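You operate a simulated robot arm through the tools that you are given. There is no shell and no other tool. Be economical: measure what you need, move in short steps, check, and stop when the job is done.

You are at the controls of a simulated two-armed robot. One attempt, no reset.

Task
Put the nylon bush on the steel table top away on the parts table top. Count the job cards on the steel table top, then put as many of the grit blocks from the steel table top on the wheel bench top. Open the pins drawer. The order is free. Set down upright: nylon bush.

The check looks at the end state, three seconds after you hand in, the way a careful person would. Anything else that was tipped, shoved, dropped, spilled or broken makes it a failure.

Robot
Two 7-joint arms with two-finger parallel grippers on one trunk, on a base that drives. Base frame: it is fixed to the floor where the robot stands at the start and does not move with it; the origin is under the middle of the robot, x ahead of it, y to its left, z up. Units: mm, degrees, N and s.
The left shoulder is at the start at [60, 143, 901], the right one opposite. With the tool pointing down near the work surface each hand reaches from about 300 to 720 mm from the robot's upright axis, wherever it stands, measured 20 degrees to its own side. Places, roughly: parts table top [600, -2000, 800]; pins drawer [-6800, -9700, 600]; wheel bench top [700, 800, 800]. Payload 1.57 kg a hand.
The tool frame of a hand sits at the grasp point between the pads (the TCP): z along the fingers, y along the line on which they close. The tips reach 30 mm beyond it. The gripper opens to 110 mm. The fingers are 24 mm wide and 12 mm thick; the gripper's body (48 by 112 mm) begins 78 mm behind the TCP.
Orientation is told as [roll, pitch, yaw] about the base's x, y, z axes, in that order, counted from this pose: with the fingers straight down and closing along the base's y, the tool's x points along the base's -x, its y along +y and its z along -z.

Tools
- The arms move only by the tool play_rows. It takes "left_motion", "right_motion" or both (then of equal length, played together; a hand with none holds still); each is a list of rows, each an object (a shift or turn left out is 0, a gripper value left out holds the last) with "travel": the shift along the base's x, y, z in units of 500 mm (1.0 is 500 mm), a list of three; "dr": the turn, a rotation vector about the base's x, y, z in units of 60 degrees (1.0 is 60 degrees), a list of three; "hand": the finger opening in mm, from 0 to 110. In form: [{"travel": [tx, ty, tz], "dr": [wx, wy, wz], "hand": hand}, ...]. A call has 1 to 12 rows; each row is the pose to reach, as a shift and turn from the pose commanded when the call began. A call with a number of a shift or a turn outside -1 to 1 is refused whole. Rows are played at 5 a second. More than 50 mm and 8.6 degrees between two rows, or a gripper value outside its range, and nothing of the call is played. Where a pose cannot be reached the arm comes as near as it can. A force on the tool above 40 N (or 10 N above the force at the start of the call, whichever is more), or a blocked arm, ends the call early, and 0.2 s more pass. Each finger travels about 45 mm/s and halts on what it meets, pressing with about 39 N; the grip force reading is that of the motor and also rises with nothing between the fingers. The clock runs only during rows and for 0.2 s after the last one: add rows that repeat a pose to give the fingers time. The reply holds the time, the measured pose of the TCP, the force on the tool along the base axes, the opening and the grip force, in the units named above and with some noise, with the torque about the TCP (base axes, N m) and any sound that the robot's microphone picked up.
- Cameras (640 x 400 px; columns grow to the right, rows downward): "scene" is now at [48.7, 12.2, 1516]; the picture's right is [0.05, -1.00, 0.00], its down [-0.78, -0.04, -0.62] and it looks along [0.62, 0.03, -0.78] (base axes); focal length 268 px, centre (320, 200). "left" rides on the left gripper at [70, -16, -141] in its tool frame; the picture's right is [0.23, 0.97, 0.00], its down [-0.86, 0.20, -0.48] and it looks along [-0.47, 0.11, 0.88] (tool axes); focal length 222 px, centre (320, 200). "right" rides on the right gripper at [70, 16, -141] in its tool frame; the picture's right is [-0.23, 0.97, 0.00], its down [-0.85, -0.20, -0.48] and it looks along [-0.47, -0.11, 0.88] (tool axes); focal length 222 px, centre (320, 200). There is no depth. A picture from a camera that has moved, and an enlarged one, comes with that camera's place and axes in the base frame and with its lens. The place of the scene camera against the robot may be out by one fixed shift of up to 12 mm in any direction.
- capture(camera): a new picture of that camera. It takes no simulated time.
- lift_body(by): slides the trunk up (or, below 0, down) by that many mm; the arms and the scene camera ride with it, the base frame stays. It gives what a move gives, with no picture.
- base_move(legs): drives the robot by 1 to 6 legs, each [ahead, left, turn to the left] in mm, mm and degrees, along the robot's own axes; the way and the turn of a leg run together, so that a leg with both is an arc; at most 1500 mm and 180 degrees a leg. The arms and the cameras ride along, it lands a little off, and it stops where it bumps. It gives what a move gives.
- pan_tilt(pan, tilt): turns the head with the scene camera to pan (to the left, within 86 degrees either way) and tilt (down, from -29 to 69), counted from straight ahead of the robot. It gives what a move gives.
- close_up(camera, box): a new picture of the part [left, top, right, bottom] of that camera's present view, enlarged. It takes no simulated time.
- close_job(): hands the job in; it is judged then, once.

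Work in short steps. Places have to be worked out from the pictures, the camera data and where the tool is seen: move nearer, look again, correct. Check each grasp and each placing, and mend what went wrong. You have 165 turns and 138 pictures in all, those below and enlarged ones among them. Open the grippers and draw the arms clear of the work before you hand the job in, unless the task says otherwise; then end with one line.

The tools are called by a JSON object that holds its "fn" and its "kwargs". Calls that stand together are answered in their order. play_rows: Moves the arms, as the interface text tells. Its arguments: {"type":"object","properties":{"left_motion":{"type":"array"},"right_motion":{"type":"array"}},"required":[]} The other tools are called the same way: lift_body (by) slides the trunk up or down; base_move (legs) drives the base; pan_tilt (pan, tilt) turns the head that bears the scene camera; capture (camera) takes a picture; close_up (camera, box) takes an enlarged picture of a part of a camera's view; close_job () hands the job in.

At the start:

```text
time: 0.0
left_position: [459.3, 44.5, 1077.0]
left_ee_rot: [0.0, 0.0, 0.0]
left_wrist_force: [-0.6, -0.5, 0.7]
left_moment: [-0.01, 0.0, -0.01]
left_opening: 110.0
left_grasp_force: 0.0
right_position: [476.4, -296.4, 1075.5]
right_ee_rot: [0.0, 0.0, 0.0]
right_wrist_force: [-0.3, -0.6, 0.0]
right_moment: [0.05, 0.0, 0.0]
right_opening: 109.9
right_grasp_force: 0.1
trunk travel left (down, up): [-500.0, 90.0]
robot x, y, heading: [1.1, 2.3, 0.1]
head pan, tilt: [3.0, 51.4]
```

scene: 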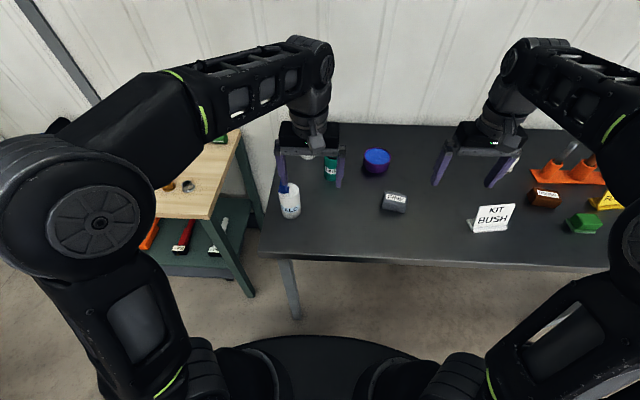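
right: 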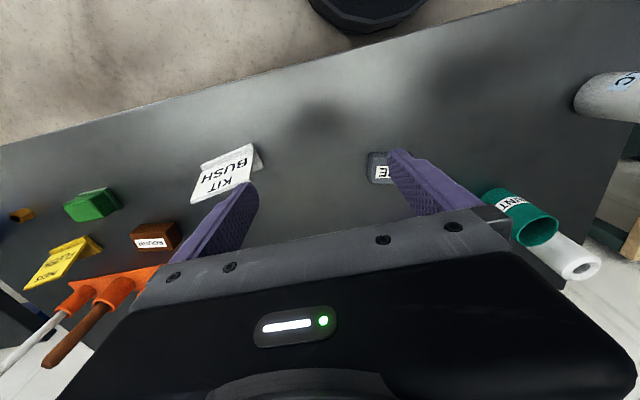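
left: 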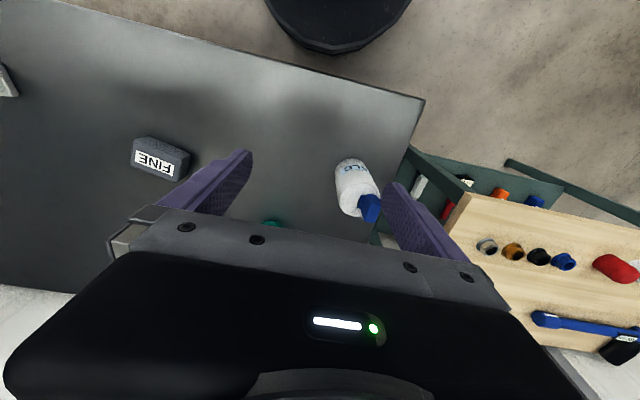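

The steel table is ahead of me with signs, grit blocks and other items. I'll enlarge the scene view and look right to see all of it.

{"fn": "close_up", "kwargs": {"camera": "scene", "box": [260, 110, 450, 230]}}

{"fn": "close_up", "kwargs": {"camera": "scene", "box": [440, 110, 640, 250]}}

{"fn": "pan_tilt", "kwargs": {"pan": -50, "tilt": 40}}

{"fn": "capture", "kwargs": {"camera": "scene"}}

```text
3.33 times, centred on (355, 170) of scene
camera zoom: at [48.7, 12.2, 1516.0], right [0.05, -1.0, 0.0], down [-0.78, -0.04, -0.62], along [0.62, 0.03, -0.78], focal length 894 px, centre (203, 300)
```

zoom: 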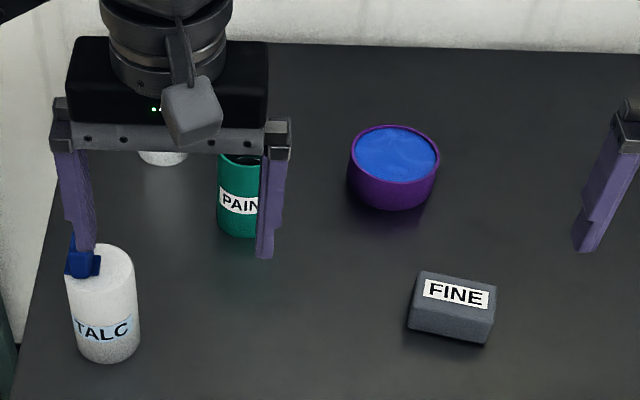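

```text
2.86 times, centred on (540, 180) of scene
camera zoom: at [48.7, 12.2, 1516.0], right [0.05, -1.0, 0.0], down [-0.78, -0.04, -0.62], along [0.62, 0.03, -0.78], focal length 767 px, centre (-309, 257)
```

zoom: 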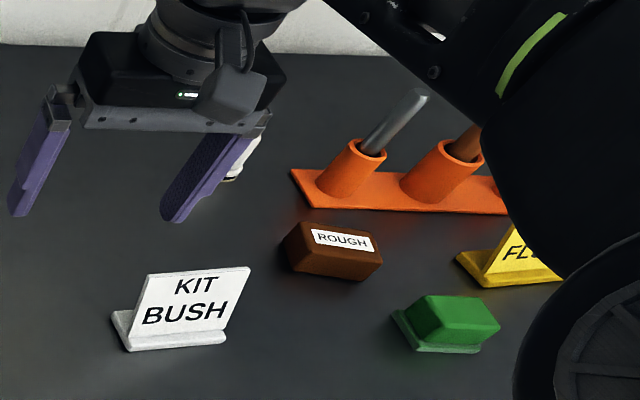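

```text
time: 1.2
left_position: [459.2, 45.7, 1076.6]
left_ee_rot: [0.0, 0.0, 0.0]
left_wrist_force: [-0.6, -0.5, 0.3]
left_moment: [0.0, -0.02, 0.03]
left_opening: 110.1
left_grasp_force: 0.0
right_position: [476.0, -295.6, 1075.6]
right_ee_rot: [0.0, 0.0, 0.0]
right_wrist_force: [1.0, -0.1, -1.3]
right_moment: [-0.02, 0.01, -0.02]
right_opening: 109.7
right_grasp_force: 0.1
trunk travel left (down, up): [-500.0, 90.0]
robot x, y, heading: [0.3, -3.6, -0.1]
head pan, tilt: [-50.0, 40.0]
```

```text
132 pictures are left
camera scene: at [27.7, -56.8, 1532.0], right [-0.77, -0.64, 0.0], down [-0.41, 0.49, -0.77], along [0.49, -0.59, -0.64], focal length 268 px, centre (320, 200)
```

scene: 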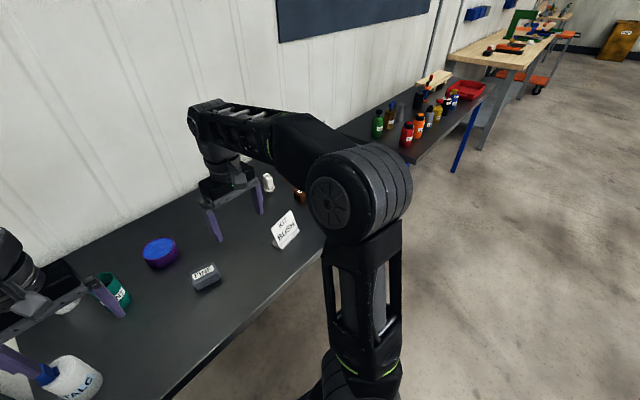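

The right arm hides the right half of the steel table. The floor to the right is clear, so I'll back off slightly, move right and look down at that half.

{"fn": "base_move", "kwargs": {"legs": [[-150, -450, 0]]}}

{"fn": "pan_tilt", "kwargs": {"pan": 0, "tilt": 40}}

{"fn": "capture", "kwargs": {"camera": "scene"}}

{"fn": "capture", "kwargs": {"camera": "right"}}

{"fn": "capture", "kwargs": {"camera": "left"}}

```text
time: 4.1
left_position: [304.5, -418.3, 1074.7]
left_ee_rot: [-0.1, 0.0, -0.6]
left_wrist_force: [0.4, 0.1, -0.1]
left_moment: [-0.01, -0.06, 0.0]
left_opening: 110.0
left_grasp_force: 0.1
right_position: [317.4, -759.5, 1075.8]
right_ee_rot: [0.1, -0.1, -0.5]
right_wrist_force: [1.0, 0.4, -0.2]
right_moment: [0.02, -0.02, -0.04]
right_opening: 110.1
right_grasp_force: 0.0
trunk travel left (down, up): [-500.0, 90.0]
robot x, y, heading: [-155.2, -457.9, -0.5]
head pan, tilt: [-50.0, 40.0]
```

```text
time: 5.3
left_position: [303.8, -416.8, 1075.6]
left_ee_rot: [0.0, 0.0, -0.7]
left_wrist_force: [0.0, 0.8, -0.4]
left_moment: [-0.01, 0.03, 0.01]
left_opening: 109.9
left_grasp_force: 0.1
right_position: [317.3, -758.1, 1074.9]
right_ee_rot: [0.0, -0.1, -0.7]
right_wrist_force: [-0.4, 0.3, 0.4]
right_moment: [-0.02, -0.02, 0.0]
right_opening: 110.0
right_grasp_force: 0.0
trunk travel left (down, up): [-500.0, 90.0]
robot x, y, heading: [-151.5, -458.8, -0.6]
head pan, tilt: [0.0, 40.0]
```

```text
131 pictures are left
camera scene: at [-97.5, -449.6, 1532.0], right [-0.01, -1.0, 0.0], down [-0.64, 0.01, -0.77], along [0.77, -0.01, -0.64], focal length 268 px, centre (320, 200)
```

scene: 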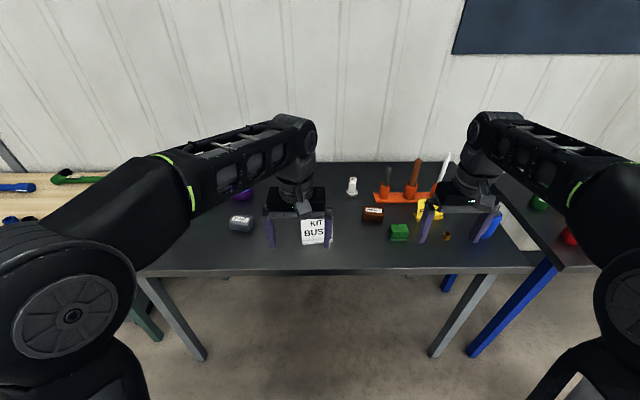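

```text
130 pictures are left
camera right: at [249.7, -741.0, 1219.4], right [0.24, 0.97, 0.0], down [0.85, -0.21, 0.48], along [0.47, -0.11, -0.88], focal length 222 px, centre (320, 200)
```

right: 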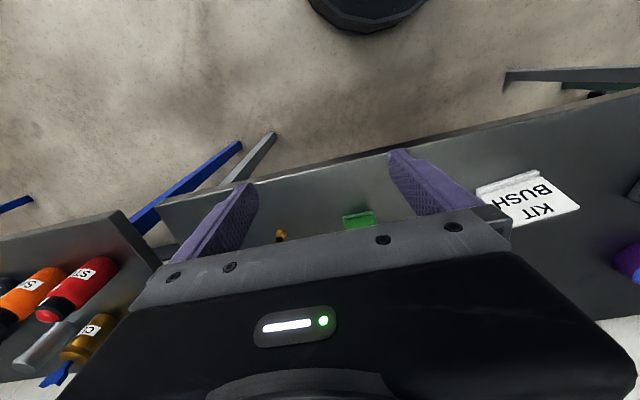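

```text
129 pictures are left
camera left: at [234.2, -433.6, 1217.4], right [-0.22, 0.98, 0.0], down [0.86, 0.19, 0.48], along [0.47, 0.1, -0.88], focal length 222 px, centre (320, 200)
```

left: 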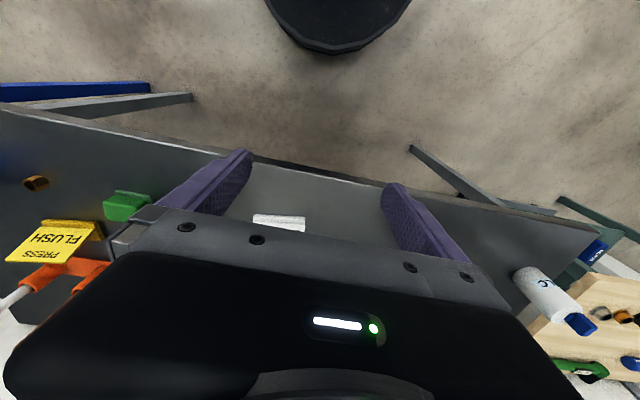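

Whole table is mostly visible now; I'll enlarge to identify each item.

{"fn": "close_up", "kwargs": {"camera": "scene", "box": [320, 140, 480, 260]}}

{"fn": "close_up", "kwargs": {"camera": "scene", "box": [440, 150, 600, 270]}}

{"fn": "close_up", "kwargs": {"camera": "scene", "box": [160, 150, 360, 280]}}

```text
3.33 times, centred on (400, 200) of scene
camera zoom: at [-97.5, -449.6, 1532.0], right [-0.01, -1.0, 0.0], down [-0.64, 0.01, -0.77], along [0.77, -0.01, -0.64], focal length 894 px, centre (53, 200)
```

zoom: 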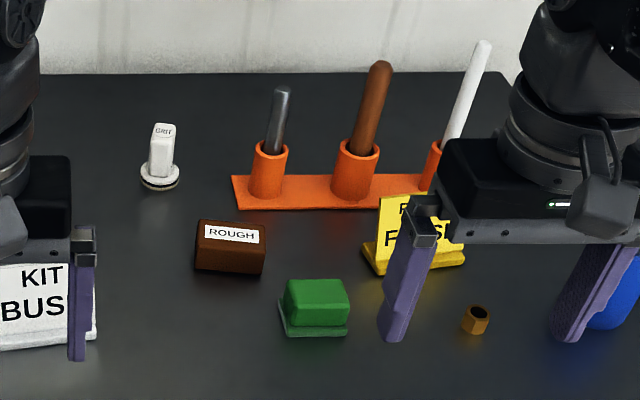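

```text
3.33 times, centred on (520, 210) of scene
camera zoom: at [-97.5, -449.6, 1532.0], right [-0.01, -1.0, 0.0], down [-0.64, 0.01, -0.77], along [0.77, -0.01, -0.64], focal length 894 px, centre (-347, 167)
```

zoom: 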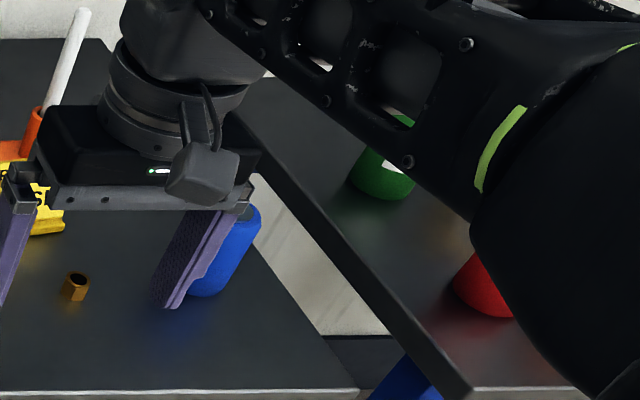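

```text
3.08 times, centred on (260, 215) of scene
camera zoom: at [-97.5, -449.6, 1532.0], right [-0.01, -1.0, 0.0], down [-0.64, 0.01, -0.77], along [0.77, -0.01, -0.64], focal length 826 px, centre (505, 154)
```

zoom: 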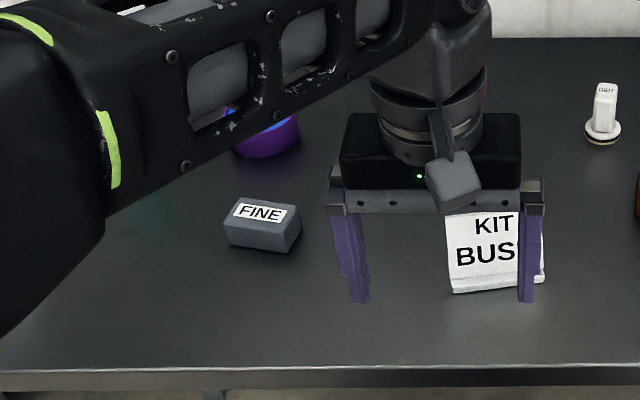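

I'll zoom further on the unclear items: the white flanged object and the green block.

{"fn": "close_up", "kwargs": {"camera": "scene", "box": [330, 165, 380, 205]}}

{"fn": "close_up", "kwargs": {"camera": "scene", "box": [380, 190, 470, 250]}}

{"fn": "base_move", "kwargs": {"legs": [[0, 550, 0]]}}

{"fn": "capture", "kwargs": {"camera": "scene"}}

```text
10.00 times, centred on (355, 185) of scene
camera zoom: at [-97.5, -449.6, 1532.0], right [-0.01, -1.0, 0.0], down [-0.64, 0.01, -0.77], along [0.77, -0.01, -0.64], focal length 2683 px, centre (-30, 350)
```

zoom: 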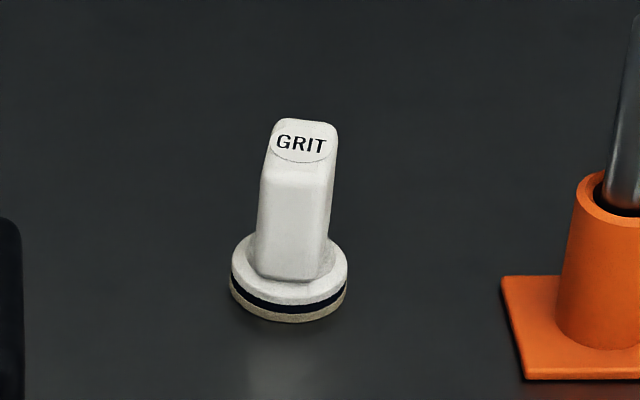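

```text
6.67 times, centred on (425, 220) of scene
camera zoom: at [-97.5, -449.6, 1532.0], right [-0.01, -1.0, 0.0], down [-0.64, 0.01, -0.77], along [0.77, -0.01, -0.64], focal length 1789 px, centre (-380, 67)
```

zoom: 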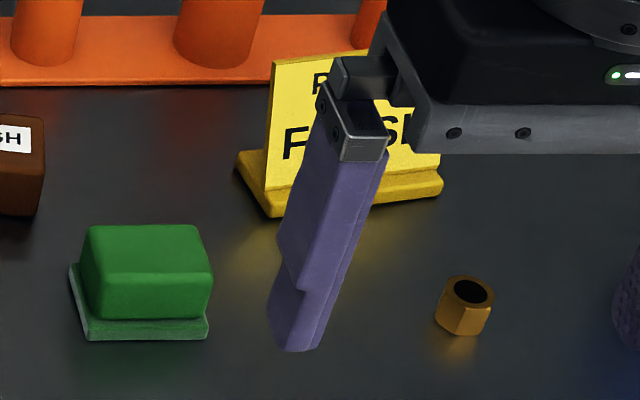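

```text
time: 8.5
left_position: [313.6, 142.6, 1076.6]
left_ee_rot: [-0.1, 0.0, -1.1]
left_wrist_force: [0.4, 0.8, 1.0]
left_moment: [-0.01, 0.01, 0.0]
left_opening: 109.8
left_grasp_force: 0.1
right_position: [323.7, -198.4, 1076.6]
right_ee_rot: [0.0, 0.0, -1.1]
right_wrist_force: [-0.4, -0.1, 0.1]
right_moment: [-0.02, -0.03, -0.01]
right_opening: 109.9
right_grasp_force: 0.1
trunk travel left (down, up): [-500.0, 90.0]
robot x, y, heading: [-144.9, 106.3, -1.0]
head pan, tilt: [0.0, 40.0]
```

```text
123 pictures are left
camera scene: at [-89.0, 114.1, 1532.0], right [-0.02, -1.0, 0.0], down [-0.64, 0.01, -0.77], along [0.77, -0.02, -0.64], focal length 268 px, centre (320, 200)
```

scene: 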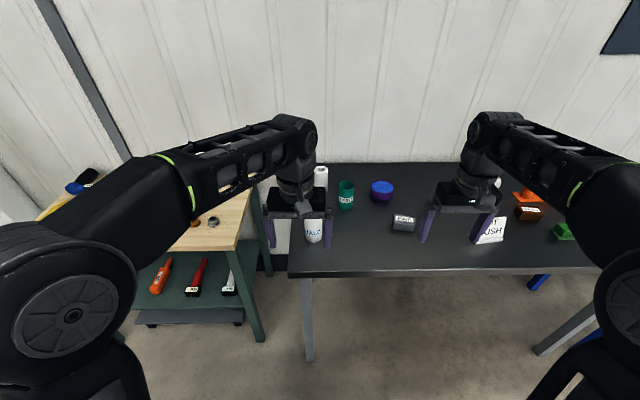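

I'll zoom on the left of the table, particularly the white tube by the paint tin.

{"fn": "close_up", "kwargs": {"camera": "scene", "box": [290, 150, 410, 250]}}

{"fn": "close_up", "kwargs": {"camera": "scene", "box": [30, 150, 270, 330]}}

{"fn": "capture", "kwargs": {"camera": "left"}}

```text
4.00 times, centred on (350, 200) of scene
camera zoom: at [-89.0, 114.1, 1532.0], right [-0.02, -1.0, 0.0], down [-0.64, 0.01, -0.77], along [0.77, -0.02, -0.64], focal length 1073 px, centre (200, 200)
```

zoom: 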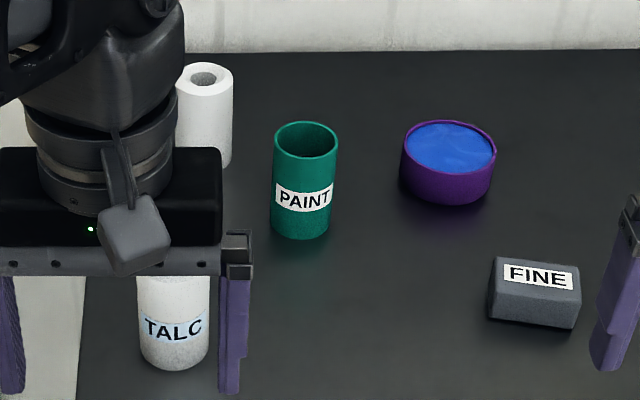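

```text
2.22 times, centred on (150, 240) of scene
camera zoom: at [-89.0, 114.1, 1532.0], right [-0.02, -1.0, 0.0], down [-0.64, 0.01, -0.77], along [0.77, -0.02, -0.64], focal length 596 px, centre (698, 111)
```

zoom: 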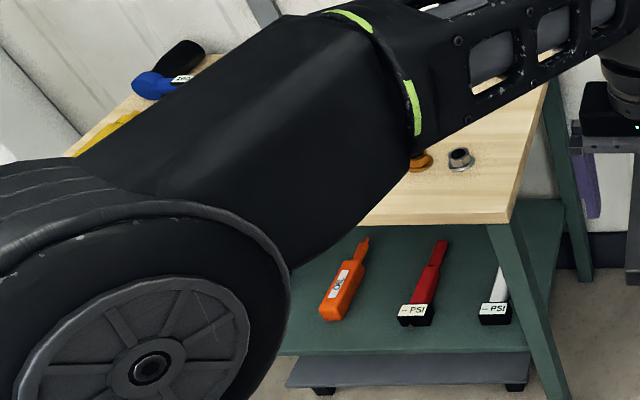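

```text
120 pictures are left
camera left: at [243.0, 126.8, 1217.4], right [-0.21, 0.98, 0.0], down [0.86, 0.18, 0.48], along [0.47, 0.1, -0.88], focal length 222 px, centre (320, 200)
```

left: 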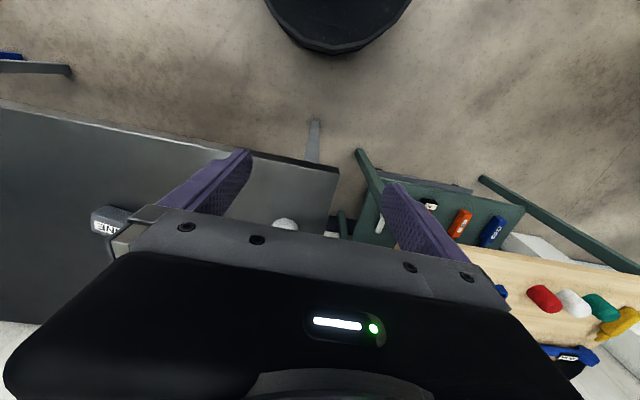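

I need a clear look at the white tube and the bench on the left, so I'll drive further left with a panned view.

{"fn": "base_move", "kwargs": {"legs": [[0, 600, 0]]}}

{"fn": "capture", "kwargs": {"camera": "scene"}}

{"fn": "close_up", "kwargs": {"camera": "scene", "box": [180, 130, 420, 280]}}

{"fn": "close_up", "kwargs": {"camera": "scene", "box": [420, 140, 600, 260]}}

```text
time: 11.9
left_position: [324.1, 737.7, 1075.1]
left_ee_rot: [-0.1, -0.1, -1.2]
left_wrist_force: [-0.1, 0.6, -0.3]
left_moment: [-0.03, 0.01, 0.0]
left_opening: 110.0
left_grasp_force: 0.1
right_position: [334.7, 396.3, 1076.4]
right_ee_rot: [0.0, 0.0, -1.1]
right_wrist_force: [0.1, 0.0, 0.8]
right_moment: [-0.03, -0.01, -0.01]
right_opening: 110.0
right_grasp_force: 0.1
trunk travel left (down, up): [-500.0, 90.0]
robot x, y, heading: [-133.1, 703.4, -1.2]
head pan, tilt: [0.0, 40.0]
```

```text
119 pictures are left
camera scene: at [-77.1, 708.9, 1532.0], right [-0.02, -1.0, 0.0], down [-0.64, 0.01, -0.77], along [0.77, -0.02, -0.64], focal length 268 px, centre (320, 200)
```

scene: 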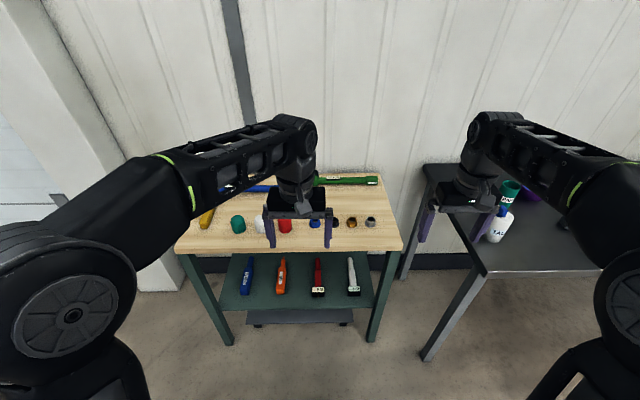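

```text
2.67 times, centred on (300, 205) of scene
camera zoom: at [-77.1, 708.9, 1532.0], right [-0.02, -1.0, 0.0], down [-0.64, 0.01, -0.77], along [0.77, -0.02, -0.64], focal length 716 px, centre (373, 187)
```

zoom: 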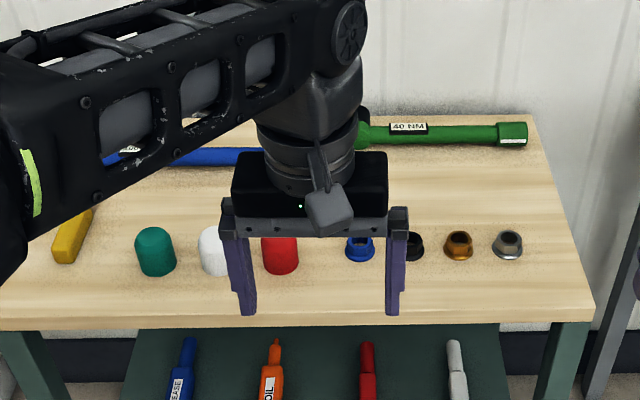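

```text
3.33 times, centred on (510, 200) of scene
camera zoom: at [-77.1, 708.9, 1532.0], right [-0.02, -1.0, 0.0], down [-0.64, 0.01, -0.77], along [0.77, -0.02, -0.64], focal length 894 px, centre (-313, 200)
```

zoom: 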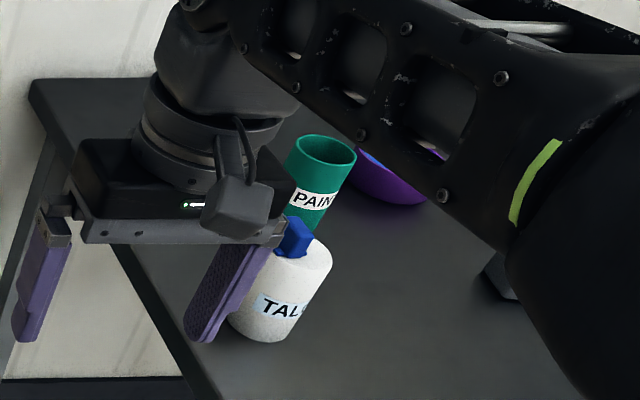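

The wheel bench has free space at its front edge. Now I'll drive right to inspect the right end of the steel table and the parts table.

{"fn": "base_move", "kwargs": {"legs": [[0, -1500, 1], [0, -200, 0]]}}

{"fn": "pan_tilt", "kwargs": {"pan": 0, "tilt": 35}}

{"fn": "capture", "kwargs": {"camera": "scene"}}

{"fn": "close_up", "kwargs": {"camera": "scene", "box": [160, 130, 300, 240]}}

{"fn": "close_up", "kwargs": {"camera": "scene", "box": [320, 110, 480, 260]}}

```text
time: 20.5
left_position: [309.5, -961.2, 1074.8]
left_ee_rot: [0.2, 0.0, -0.1]
left_wrist_force: [0.5, 0.1, 0.2]
left_moment: [0.02, 0.02, 0.0]
left_opening: 109.7
left_grasp_force: 0.1
right_position: [326.8, -1302.8, 1076.0]
right_ee_rot: [0.1, -0.1, 0.0]
right_wrist_force: [0.1, -0.2, -1.1]
right_moment: [0.04, -0.04, -0.01]
right_opening: 109.9
right_grasp_force: 0.0
trunk travel left (down, up): [-500.0, 90.0]
robot x, y, heading: [-147.1, -1005.1, -0.1]
head pan, tilt: [0.0, 40.0]
```

```text
time: 21.2
left_position: [309.2, -960.1, 1075.7]
left_ee_rot: [0.0, 0.0, -0.1]
left_wrist_force: [-0.1, 0.6, -0.6]
left_moment: [0.02, -0.01, -0.01]
left_opening: 110.2
left_grasp_force: 0.0
right_position: [325.6, -1302.4, 1077.7]
right_ee_rot: [0.0, -0.1, -0.1]
right_wrist_force: [0.0, -0.1, 0.8]
right_moment: [-0.04, -0.02, 0.01]
right_opening: 110.1
right_grasp_force: 0.0
trunk travel left (down, up): [-500.0, 90.0]
robot x, y, heading: [-146.2, -1007.2, 0.4]
head pan, tilt: [0.0, 35.0]
```

```text
116 pictures are left
camera scene: at [-88.4, -996.4, 1539.5], right [0.0, -1.0, 0.0], down [-0.57, 0.0, -0.82], along [0.82, 0.0, -0.57], focal length 268 px, centre (320, 200)
```

scene: 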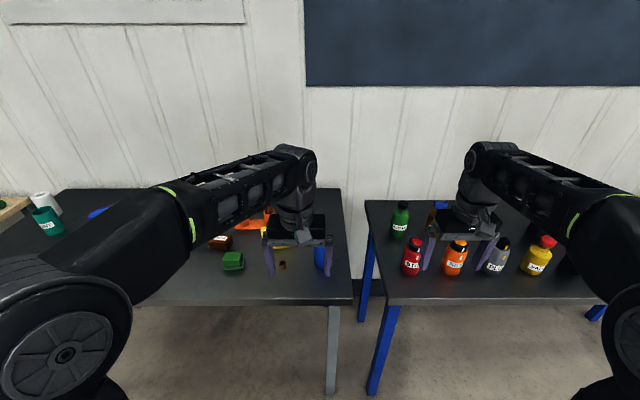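

```text
3.64 times, centred on (230, 185) of scene
camera zoom: at [-88.4, -996.4, 1539.5], right [0.0, -1.0, 0.0], down [-0.57, 0.0, -0.82], along [0.82, 0.0, -0.57], focal length 976 px, centre (647, 254)
```

zoom: 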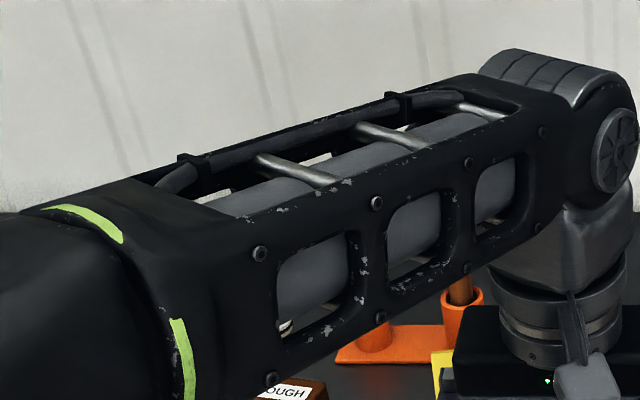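

```text
2.67 times, centred on (400, 185) of scene
camera zoom: at [-88.4, -996.4, 1539.5], right [0.0, -1.0, 0.0], down [-0.57, 0.0, -0.82], along [0.82, 0.0, -0.57], focal length 716 px, centre (107, 240)
```

zoom: 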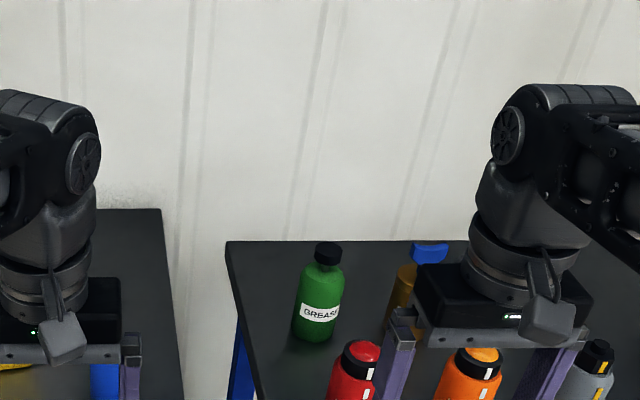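

A blue item is hidden behind the left hand. I'll raise both arms so the views open up, then look again.

{"fn": "play_rows", "kwargs": {"left_motion": [{"travel": [-0.04, 0.08, 0.04]}, {"travel": [-0.08, 0.16, 0.08]}, {"travel": [-0.12, 0.24, 0.1]}, {"travel": [-0.16, 0.32, 0.1]}, {"travel": [-0.2, 0.4, 0.1]}], "right_motion": [{"travel": [-0.04, -0.08, 0.04]}, {"travel": [-0.08, -0.16, 0.08]}, {"travel": [-0.12, -0.24, 0.1]}, {"travel": [-0.16, -0.32, 0.1]}, {"travel": [-0.2, -0.4, 0.1]}]}}

{"fn": "capture", "kwargs": {"camera": "scene"}}

{"fn": "close_up", "kwargs": {"camera": "scene", "box": [250, 180, 370, 290]}}

```text
time: 22.4
left_position: [245.1, -782.5, 1101.6]
left_ee_rot: [0.1, -0.1, -0.4]
left_wrist_force: [-1.2, -0.6, 0.9]
left_moment: [0.07, 0.01, 0.0]
left_opening: 109.8
left_grasp_force: 0.0
left hand out of reach, approached as far as the arm can: row 2, 3, 4, 5
right_position: [257.4, -1440.9, 1088.9]
right_ee_rot: [0.2, -0.1, -0.2]
right_wrist_force: [-1.5, -1.0, 0.1]
right_moment: [0.09, 0.02, -0.01]
right_opening: 110.0
right_grasp_force: 0.0
right hand out of reach, approached as far as the arm can: row 1, 2, 3, 4, 5
trunk travel left (down, up): [-500.0, 90.0]
robot x, y, heading: [-148.9, -1009.0, -0.1]
head pan, tilt: [0.0, 35.0]
```

```text
113 pictures are left
camera scene: at [-89.2, -1000.1, 1539.6], right [0.0, -1.0, 0.0], down [-0.57, 0.0, -0.82], along [0.82, 0.0, -0.57], focal length 268 px, centre (320, 200)
```

scene: 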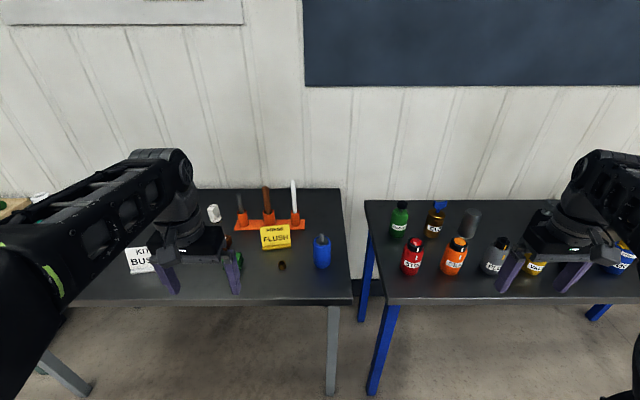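

```text
3.64 times, centred on (310, 235) of scene
camera zoom: at [-89.2, -1000.1, 1539.6], right [0.0, -1.0, 0.0], down [-0.57, 0.0, -0.82], along [0.82, 0.0, -0.57], focal length 976 px, centre (356, 73)
```

zoom: 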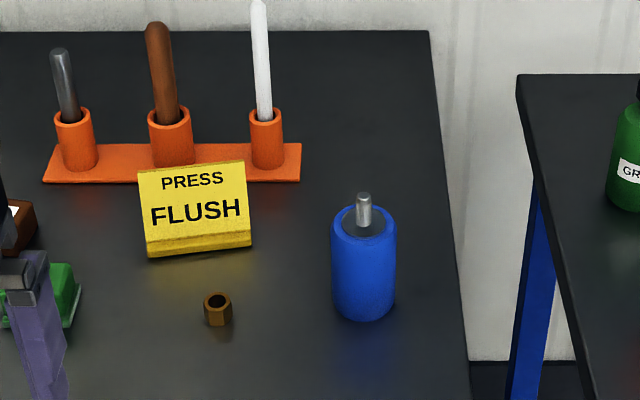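

Clear view of the right end. I'll zoom on the amber hex item, the parts table and the white/green items.

{"fn": "close_up", "kwargs": {"camera": "scene", "box": [266, 254, 298, 274]}}

{"fn": "close_up", "kwargs": {"camera": "scene", "box": [360, 190, 640, 310]}}

{"fn": "base_move", "kwargs": {"legs": [[0, 1500, 0]]}}

{"fn": "capture", "kwargs": {"camera": "scene"}}

```text
16.00 times, centred on (282, 264) of scene
camera zoom: at [-89.2, -1000.1, 1539.6], right [0.0, -1.0, 0.0], down [-0.57, 0.0, -0.82], along [0.82, 0.0, -0.57], focal length 4293 px, centre (928, -824)
```

zoom: 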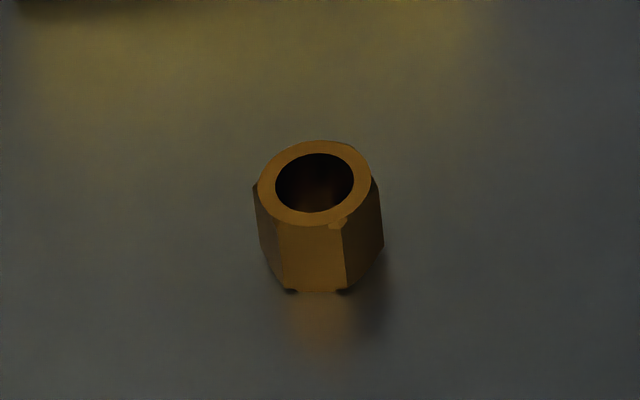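

```text
2.29 times, centred on (500, 250) of scene
camera zoom: at [-89.2, -1000.1, 1539.6], right [0.0, -1.0, 0.0], down [-0.57, 0.0, -0.82], along [0.82, 0.0, -0.57], focal length 613 px, centre (-91, 86)
```

zoom: 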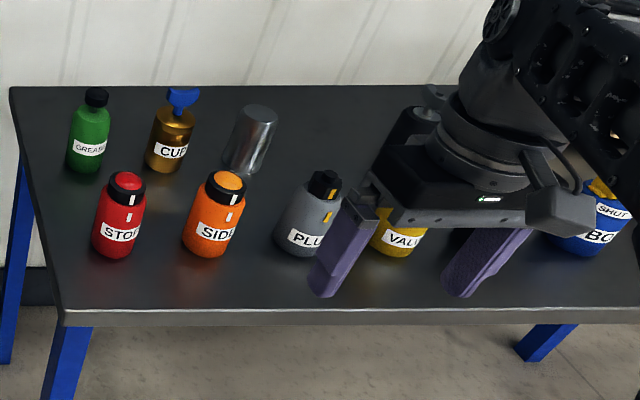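

```text
time: 29.9
left_position: [235.0, 736.5, 1101.0]
left_ee_rot: [0.0, 0.1, 0.6]
left_wrist_force: [-0.4, -0.1, -0.2]
left_moment: [0.0, 0.0, 0.01]
left_opening: 110.1
left_grasp_force: 0.1
right_position: [257.5, 78.2, 1089.4]
right_ee_rot: [0.0, 0.0, 0.7]
right_wrist_force: [0.7, -0.3, -1.0]
right_moment: [0.0, 0.0, 0.02]
right_opening: 110.0
right_grasp_force: 0.0
trunk travel left (down, up): [-500.0, 90.0]
robot x, y, heading: [-154.8, 501.2, 0.7]
head pan, tilt: [0.0, 35.0]
```

```text
109 pictures are left
camera scene: at [-95.5, 514.5, 1539.6], right [0.01, -1.0, 0.0], down [-0.57, -0.01, -0.82], along [0.82, 0.01, -0.57], focal length 268 px, centre (320, 200)
```

scene: 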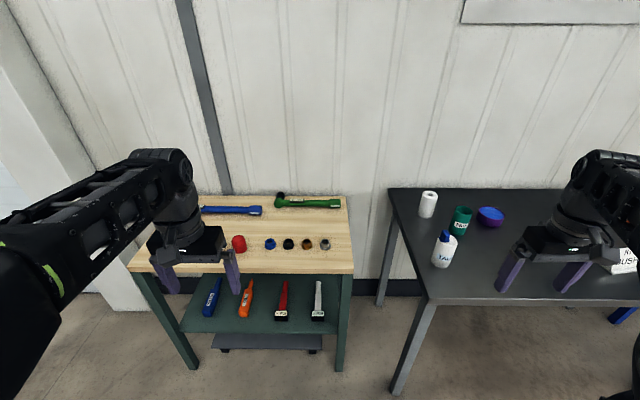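

Zoom on the white tube and the flanged items on the bench for comparison.

{"fn": "close_up", "kwargs": {"camera": "scene", "box": [404, 180, 500, 240]}}

{"fn": "close_up", "kwargs": {"camera": "scene", "box": [220, 190, 350, 280]}}

```text
6.67 times, centred on (452, 210) of scene
camera zoom: at [-95.5, 514.5, 1539.6], right [0.01, -1.0, 0.0], down [-0.57, -0.01, -0.82], along [0.82, 0.01, -0.57], focal length 1789 px, centre (-560, 133)
```

zoom: 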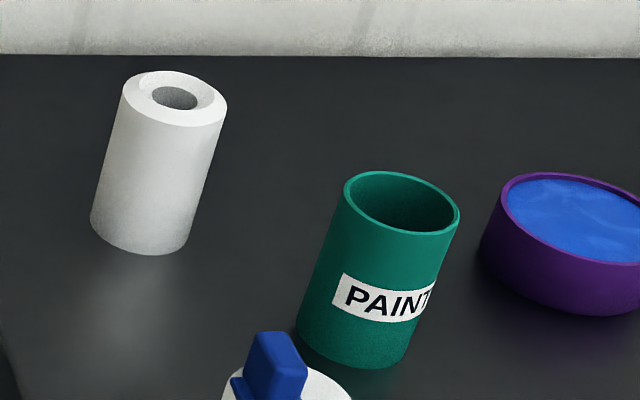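

```text
4.44 times, centred on (285, 235) of scene
camera zoom: at [-95.5, 514.5, 1539.6], right [0.01, -1.0, 0.0], down [-0.57, -0.01, -0.82], along [0.82, 0.01, -0.57], focal length 1192 px, centre (476, 44)
```

zoom: 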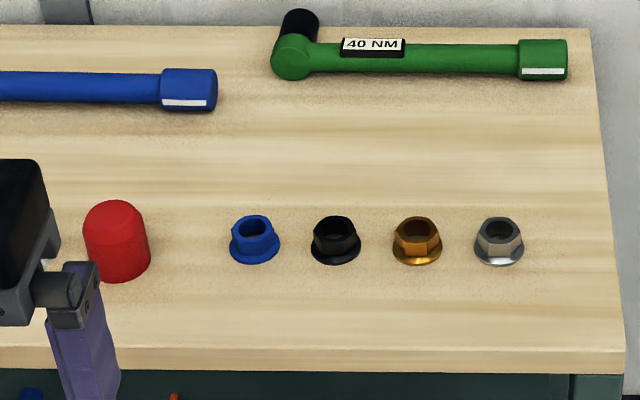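

The white chamfered tube (~[790, 88], about 62 mm wide, 100 tall) is the nylon bush; the two job cards (KIT BUSH, PRESS FLUSH) call for two grit blocks. I'll take FINE (~[564,-192]) with the left hand and ROUGH (~[612,-651]) with the right from a stance near [0,-420].

{"fn": "base_move", "kwargs": {"legs": [[0, -921, -0.7], [150, 0, 0]]}}

{"fn": "pan_tilt", "kwargs": {"pan": 0, "tilt": 50}}

{"fn": "capture", "kwargs": {"camera": "scene"}}

{"fn": "capture", "kwargs": {"camera": "left"}}

{"fn": "capture", "kwargs": {"camera": "right"}}

```text
time: 35.7
left_position: [394.7, -195.0, 1099.0]
left_ee_rot: [0.1, 0.0, -0.3]
left_wrist_force: [0.9, 0.4, 0.2]
left_moment: [-0.03, 0.03, 0.0]
left_opening: 109.9
left_grasp_force: 0.0
right_position: [405.6, -854.2, 1088.1]
right_ee_rot: [-0.1, 0.0, -0.2]
right_wrist_force: [0.2, 0.0, 0.0]
right_moment: [0.0, 0.06, 0.03]
right_opening: 110.1
right_grasp_force: 0.1
trunk travel left (down, up): [-500.0, 90.0]
robot x, y, heading: [-1.7, -419.9, -0.2]
head pan, tilt: [0.0, 35.0]
```

```text
time: 36.5
left_position: [392.9, -194.3, 1101.0]
left_ee_rot: [0.1, 0.0, -0.2]
left_wrist_force: [0.7, -0.1, 0.2]
left_moment: [0.01, -0.01, 0.03]
left_opening: 109.8
left_grasp_force: 0.0
right_position: [405.7, -853.3, 1088.5]
right_ee_rot: [0.0, -0.1, -0.2]
right_wrist_force: [0.6, 0.1, 0.3]
right_moment: [0.01, 0.01, 0.0]
right_opening: 110.2
right_grasp_force: 0.1
trunk travel left (down, up): [-500.0, 90.0]
robot x, y, heading: [-1.7, -420.3, -0.5]
head pan, tilt: [0.0, 50.0]
```

```text
106 pictures are left
camera scene: at [48.3, -412.3, 1517.9], right [0.0, -1.0, 0.0], down [-0.77, 0.0, -0.64], along [0.64, 0.0, -0.77], focal length 268 px, centre (320, 200)
```

scene: 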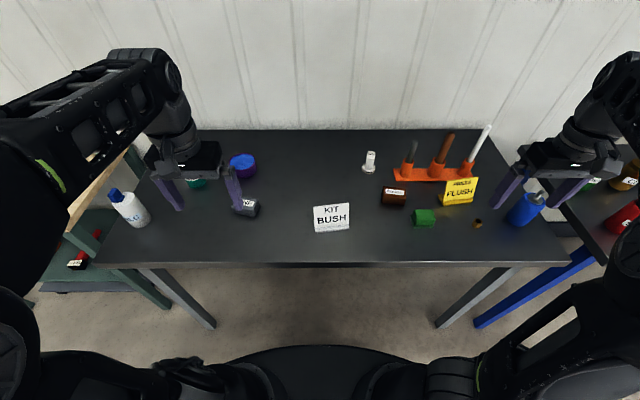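

```text
105 pictures are left
camera left: at [323.3, -211.8, 1242.4], right [-0.22, 0.97, 0.0], down [0.86, 0.2, 0.48], along [0.47, 0.11, -0.88], focal length 222 px, centre (320, 200)
```

left: 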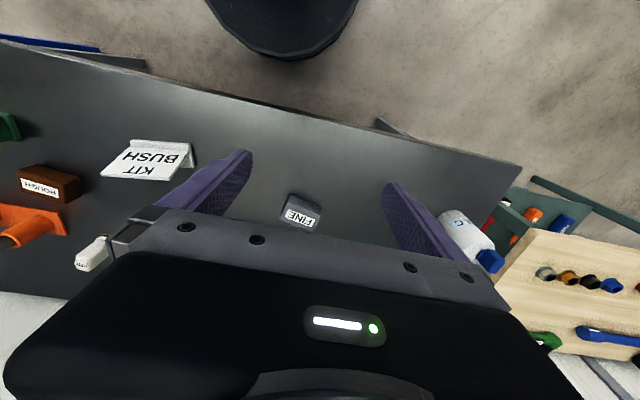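

```text
104 pictures are left
camera right: at [337.2, -836.6, 1232.0], right [0.23, 0.97, 0.0], down [0.85, -0.2, 0.48], along [0.47, -0.11, -0.88], focal length 222 px, centre (320, 200)
```

right: 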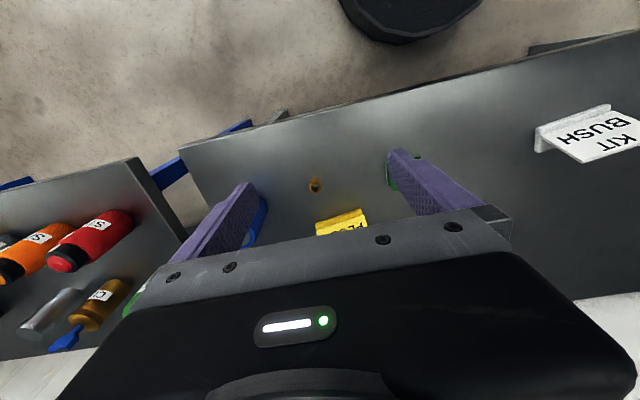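

Both tables' contents are clear: exactly two job cards. I'll bring both hands above the blocks, staying high.

{"fn": "play_rows", "kwargs": {"left_motion": [{"travel": [0.06, 0, -0.02]}, {"travel": [0.12, 0, -0.04]}, {"travel": [0.18, 0, -0.06]}, {"travel": [0.24, 0, -0.1]}, {"travel": [0.3, 0, -0.14]}, {"travel": [0.336, 0.002, -0.18]}, {"travel": [0.336, 0.002, -0.2]}, {"travel": [0.336, 0.002, -0.2]}], "right_motion": [{"travel": [0, 0.08, 0]}, {"travel": [0.02, 0.16, 0]}, {"travel": [0.06, 0.24, 0]}, {"travel": [0.12, 0.31, 0]}, {"travel": [0.2, 0.35, 0]}, {"travel": [0.28, 0.38, 0]}, {"travel": [0.36, 0.404, 0]}, {"travel": [0.412, 0.404, -0.06]}]}}

{"fn": "capture", "kwargs": {"camera": "left"}}

{"fn": "capture", "kwargs": {"camera": "right"}}

{"fn": "capture", "kwargs": {"camera": "scene"}}

```text
time: 38.3
left_position: [560.6, -193.7, 1001.9]
left_ee_rot: [0.1, -0.1, -0.3]
left_wrist_force: [0.5, -0.8, -0.2]
left_moment: [0.03, 0.02, 0.0]
left_opening: 110.0
left_grasp_force: 0.0
right_position: [533.8, -651.4, 1067.0]
right_ee_rot: [0.0, -0.2, -0.2]
right_wrist_force: [-0.6, 0.3, -0.2]
right_moment: [0.0, -0.02, 0.0]
right_opening: 110.1
right_grasp_force: 0.1
right hand out of reach, approached as far as the arm can: row 5, 6, 7, 8
trunk travel left (down, up): [-500.0, 90.0]
robot x, y, heading: [-1.8, -419.6, -0.2]
head pan, tilt: [0.0, 50.0]
```

```text
103 pictures are left
camera left: at [491.1, -210.0, 1143.1], right [-0.22, 0.97, 0.0], down [0.86, 0.2, 0.48], along [0.47, 0.11, -0.88], focal length 222 px, centre (320, 200)
```

left: 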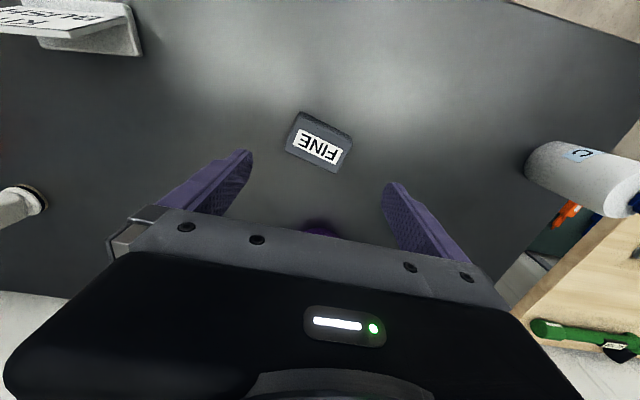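

```text
102 pictures are left
camera right: at [466.4, -634.2, 1210.4], right [0.23, 0.97, 0.0], down [0.85, -0.2, 0.48], along [0.47, -0.11, -0.88], focal length 222 px, centre (320, 200)
```

right: 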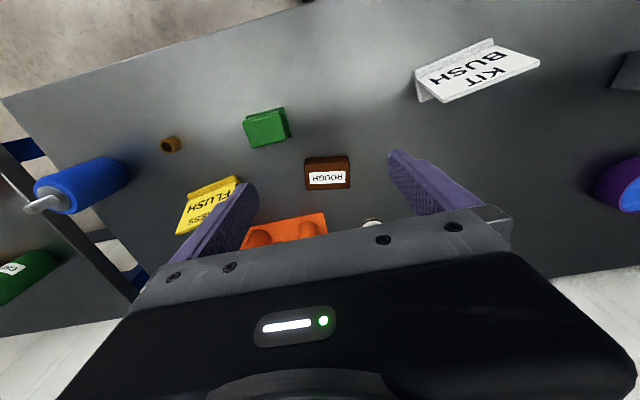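

```text
101 pictures are left
camera scene: at [47.3, -413.1, 1517.9], right [0.0, -1.0, 0.0], down [-0.77, 0.0, -0.64], along [0.64, 0.0, -0.77], focal length 268 px, centre (320, 200)
```

scene: 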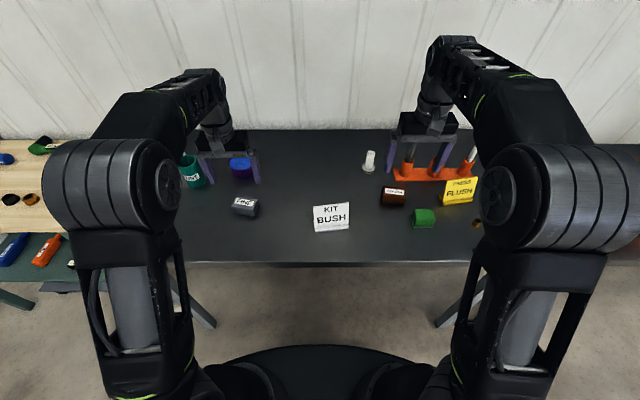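

FINE centre ≈[558,-194], yaw ≈ -8°; ROUGH ≈[601,-654], yaw ≈ -10°. I'll turn both hands and lower them part way, checking the right hand's commanded x.

{"fn": "play_rows", "kwargs": {"left_motion": [{"travel": [-0.004, 0, -0.06], "dr": [0, 0, -0.07]}, {"travel": [-0.004, 0, -0.12], "dr": [0, 0, -0.133]}, {"travel": [-0.004, 0, -0.16], "dr": [0, 0, -0.133]}], "right_motion": [{"travel": [0, 0, -0.06], "dr": [0, 0, -0.08]}, {"travel": [0, 0, -0.12], "dr": [0, 0, -0.167]}, {"travel": [0, 0, -0.2], "dr": [0, 0, -0.167]}]}}

{"fn": "capture", "kwargs": {"camera": "left"}}

{"fn": "capture", "kwargs": {"camera": "right"}}

```text
time: 39.1
left_position: [559.0, -194.8, 919.6]
left_ee_rot: [0.1, 0.0, -8.4]
left_wrist_force: [-0.4, 0.2, 0.1]
left_moment: [0.01, -0.02, 0.01]
left_opening: 110.0
left_grasp_force: 0.1
right_position: [535.0, -651.3, 968.5]
right_ee_rot: [0.0, 0.0, -10.2]
right_wrist_force: [0.5, 0.2, -0.3]
right_moment: [-0.01, -0.01, -0.01]
right_opening: 109.9
right_grasp_force: 0.0
trunk travel left (down, up): [-500.0, 90.0]
robot x, y, heading: [-4.5, -421.4, -0.1]
head pan, tilt: [0.0, 50.0]
```

```text
100 pictures are left
camera left: at [488.4, -201.5, 1062.3], right [-0.08, 1.0, 0.0], down [0.87, 0.07, 0.48], along [0.48, 0.04, -0.88], focal length 222 px, centre (320, 200)
```

left: 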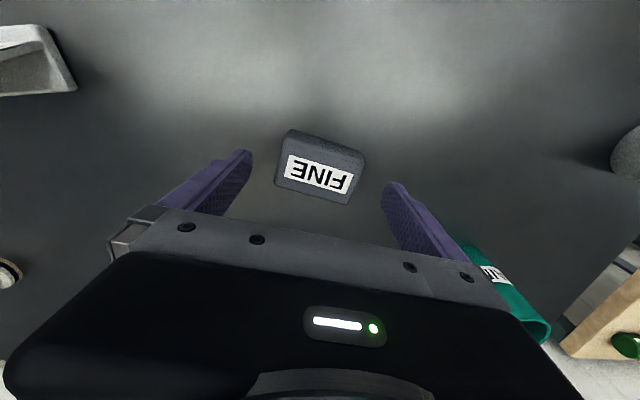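

```text
99 pictures are left
camera right: at [470.9, -622.3, 1112.1], right [0.4, 0.92, 0.0], down [0.81, -0.35, 0.48], along [0.44, -0.19, -0.88], focal length 222 px, centre (320, 200)
```

right: 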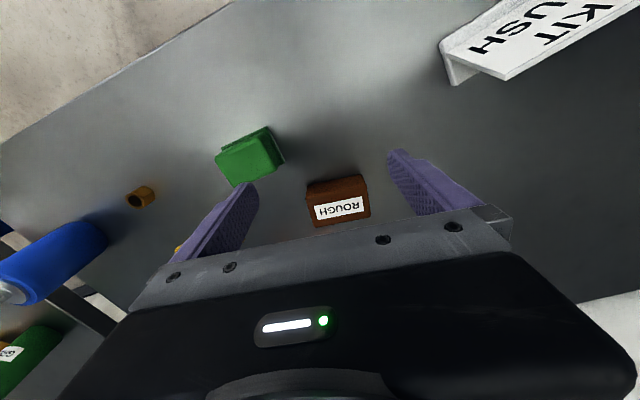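

FINE refined ≈[559,-196] and ROUGH ≈[601,-653], both yaw ≈ -12°. I'll lower both to z≈885 and look before closing.

{"fn": "play_rows", "kwargs": {"left_motion": [{"travel": [0, -0.002, -0.02], "dr": [0, 0, -0.06]}, {"travel": [0, -0.002, -0.04], "dr": [0, 0, -0.06]}, {"travel": [0, -0.002, -0.06], "dr": [0, 0, -0.06]}, {"travel": [0, -0.002, -0.07], "dr": [0, 0, -0.06]}, {"travel": [0, -0.002, -0.07], "dr": [0, 0, -0.06]}], "right_motion": [{"travel": [0.066, -0.002, -0.03], "dr": [0, 0, -0.035]}, {"travel": [0.132, -0.004, -0.06], "dr": [0, 0, -0.035]}, {"travel": [0.132, -0.004, -0.12], "dr": [0, 0, -0.035]}, {"travel": [0.132, -0.004, -0.166], "dr": [0, 0, -0.035]}, {"travel": [0.132, -0.004, -0.166], "dr": [0, 0, -0.035]}]}}

{"fn": "capture", "kwargs": {"camera": "left"}}

{"fn": "capture", "kwargs": {"camera": "right"}}

```text
time: 40.3
left_position: [558.2, -193.5, 884.8]
left_ee_rot: [0.0, 0.0, -11.8]
left_wrist_force: [0.9, 0.1, 0.2]
left_moment: [0.03, -0.02, 0.02]
left_opening: 110.2
left_grasp_force: 0.0
right_position: [598.5, -652.6, 886.6]
right_ee_rot: [0.0, -0.1, -12.3]
right_wrist_force: [-0.7, -0.3, -0.4]
right_moment: [-0.02, 0.02, 0.02]
right_opening: 109.9
right_grasp_force: 0.0
trunk travel left (down, up): [-500.0, 90.0]
robot x, y, heading: [-2.5, -421.8, -0.1]
head pan, tilt: [0.0, 50.0]
```

```text
98 pictures are left
camera left: at [487.1, -197.6, 1026.4], right [-0.02, 1.0, 0.0], down [0.88, 0.02, 0.48], along [0.48, 0.01, -0.88], focal length 222 px, centre (320, 200)
```

left: 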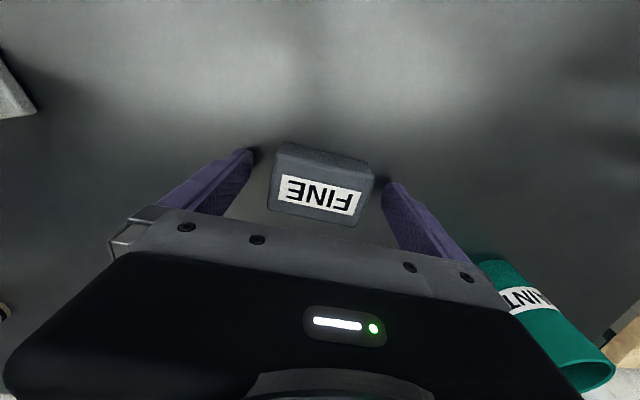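

```text
97 pictures are left
camera right: at [535.3, -621.0, 1029.4], right [0.43, 0.9, 0.0], down [0.79, -0.38, 0.48], along [0.43, -0.21, -0.88], focal length 222 px, centre (320, 200)
```

right: 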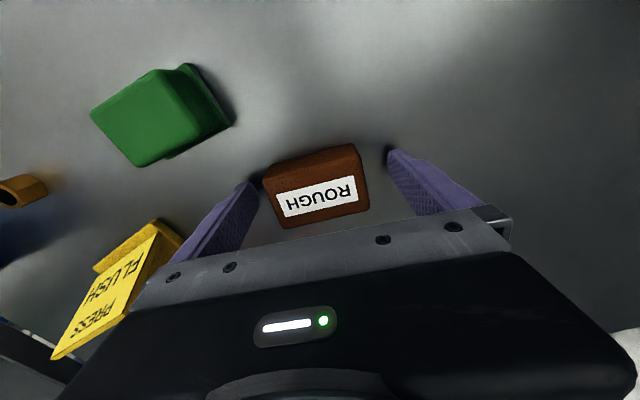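

Both blocks sit between the fingers and aligned; I'll close both grippers.

{"fn": "play_rows", "kwargs": {"left_motion": [{"hand": 70}, {"hand": 50}, {"hand": 40}, {"hand": 40}, {"hand": 40}], "right_motion": [{"hand": 70}, {"hand": 50}, {"hand": 40}, {"hand": 40}, {"hand": 40}]}}

```text
time: 41.5
left_position: [558.9, -195.5, 883.5]
left_ee_rot: [0.1, 0.0, -11.9]
left_wrist_force: [-0.4, 0.2, 1.1]
left_moment: [-0.03, 0.0, -0.03]
left_opening: 71.3
left_grasp_force: 37.3
right_position: [598.0, -651.5, 887.1]
right_ee_rot: [0.0, 0.0, -12.2]
right_wrist_force: [0.1, -0.3, -0.4]
right_moment: [-0.05, 0.03, -0.02]
right_opening: 71.7
right_grasp_force: 36.6
trunk travel left (down, up): [-500.0, 90.0]
robot x, y, heading: [-2.6, -419.5, -0.2]
head pan, tilt: [0.0, 50.0]
```

Both blocks are gripped (≈71 mm). I'll lift straight up, then draw the hands back.

{"fn": "play_rows", "kwargs": {"left_motion": [{"travel": [0, 0, 0.05]}, {"travel": [0, 0, 0.1]}, {"travel": [0, 0, 0.18]}, {"travel": [-0.04, 0, 0.24]}, {"travel": [-0.1, 0, 0.3]}, {"travel": [-0.18, 0, 0.32]}, {"travel": [-0.26, 0, 0.32]}, {"travel": [-0.26, 0, 0.32]}], "right_motion": [{"travel": [0, 0, 0.05]}, {"travel": [0, 0, 0.1]}, {"travel": [0, 0, 0.18]}, {"travel": [-0.06, 0, 0.24]}, {"travel": [-0.14, 0, 0.28]}, {"travel": [-0.22, 0, 0.32]}, {"travel": [-0.3, 0, 0.32]}, {"travel": [-0.34, 0, 0.32]}]}}

{"fn": "capture", "kwargs": {"camera": "scene"}}

```text
time: 43.3
left_position: [429.5, -195.9, 1044.4]
left_ee_rot: [0.1, 0.0, -11.8]
left_wrist_force: [0.2, -0.6, -2.1]
left_moment: [-0.03, -0.03, 0.03]
left_opening: 71.0
left_grasp_force: 38.9
right_position: [428.7, -651.4, 1047.1]
right_ee_rot: [0.0, -0.1, -12.3]
right_wrist_force: [0.0, -0.3, -0.6]
right_moment: [0.03, 0.01, -0.01]
right_opening: 71.3
right_grasp_force: 38.5
trunk travel left (down, up): [-500.0, 90.0]
robot x, y, heading: [-2.7, -422.2, -0.1]
head pan, tilt: [0.0, 50.0]
```

```text
96 pictures are left
camera scene: at [48.6, -412.4, 1517.8], right [0.0, -1.0, 0.0], down [-0.77, 0.0, -0.64], along [0.64, 0.0, -0.77], focal length 268 px, centre (320, 200)
```

scene: 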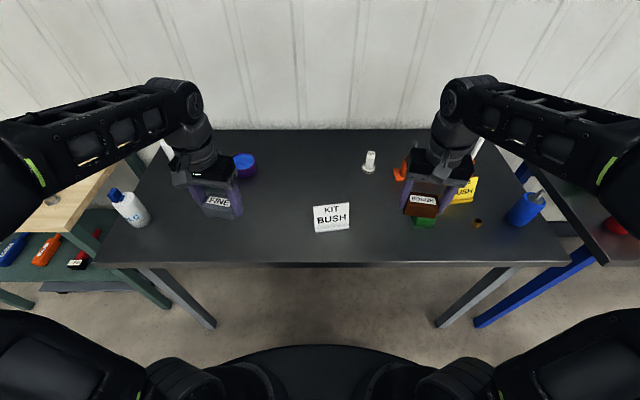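

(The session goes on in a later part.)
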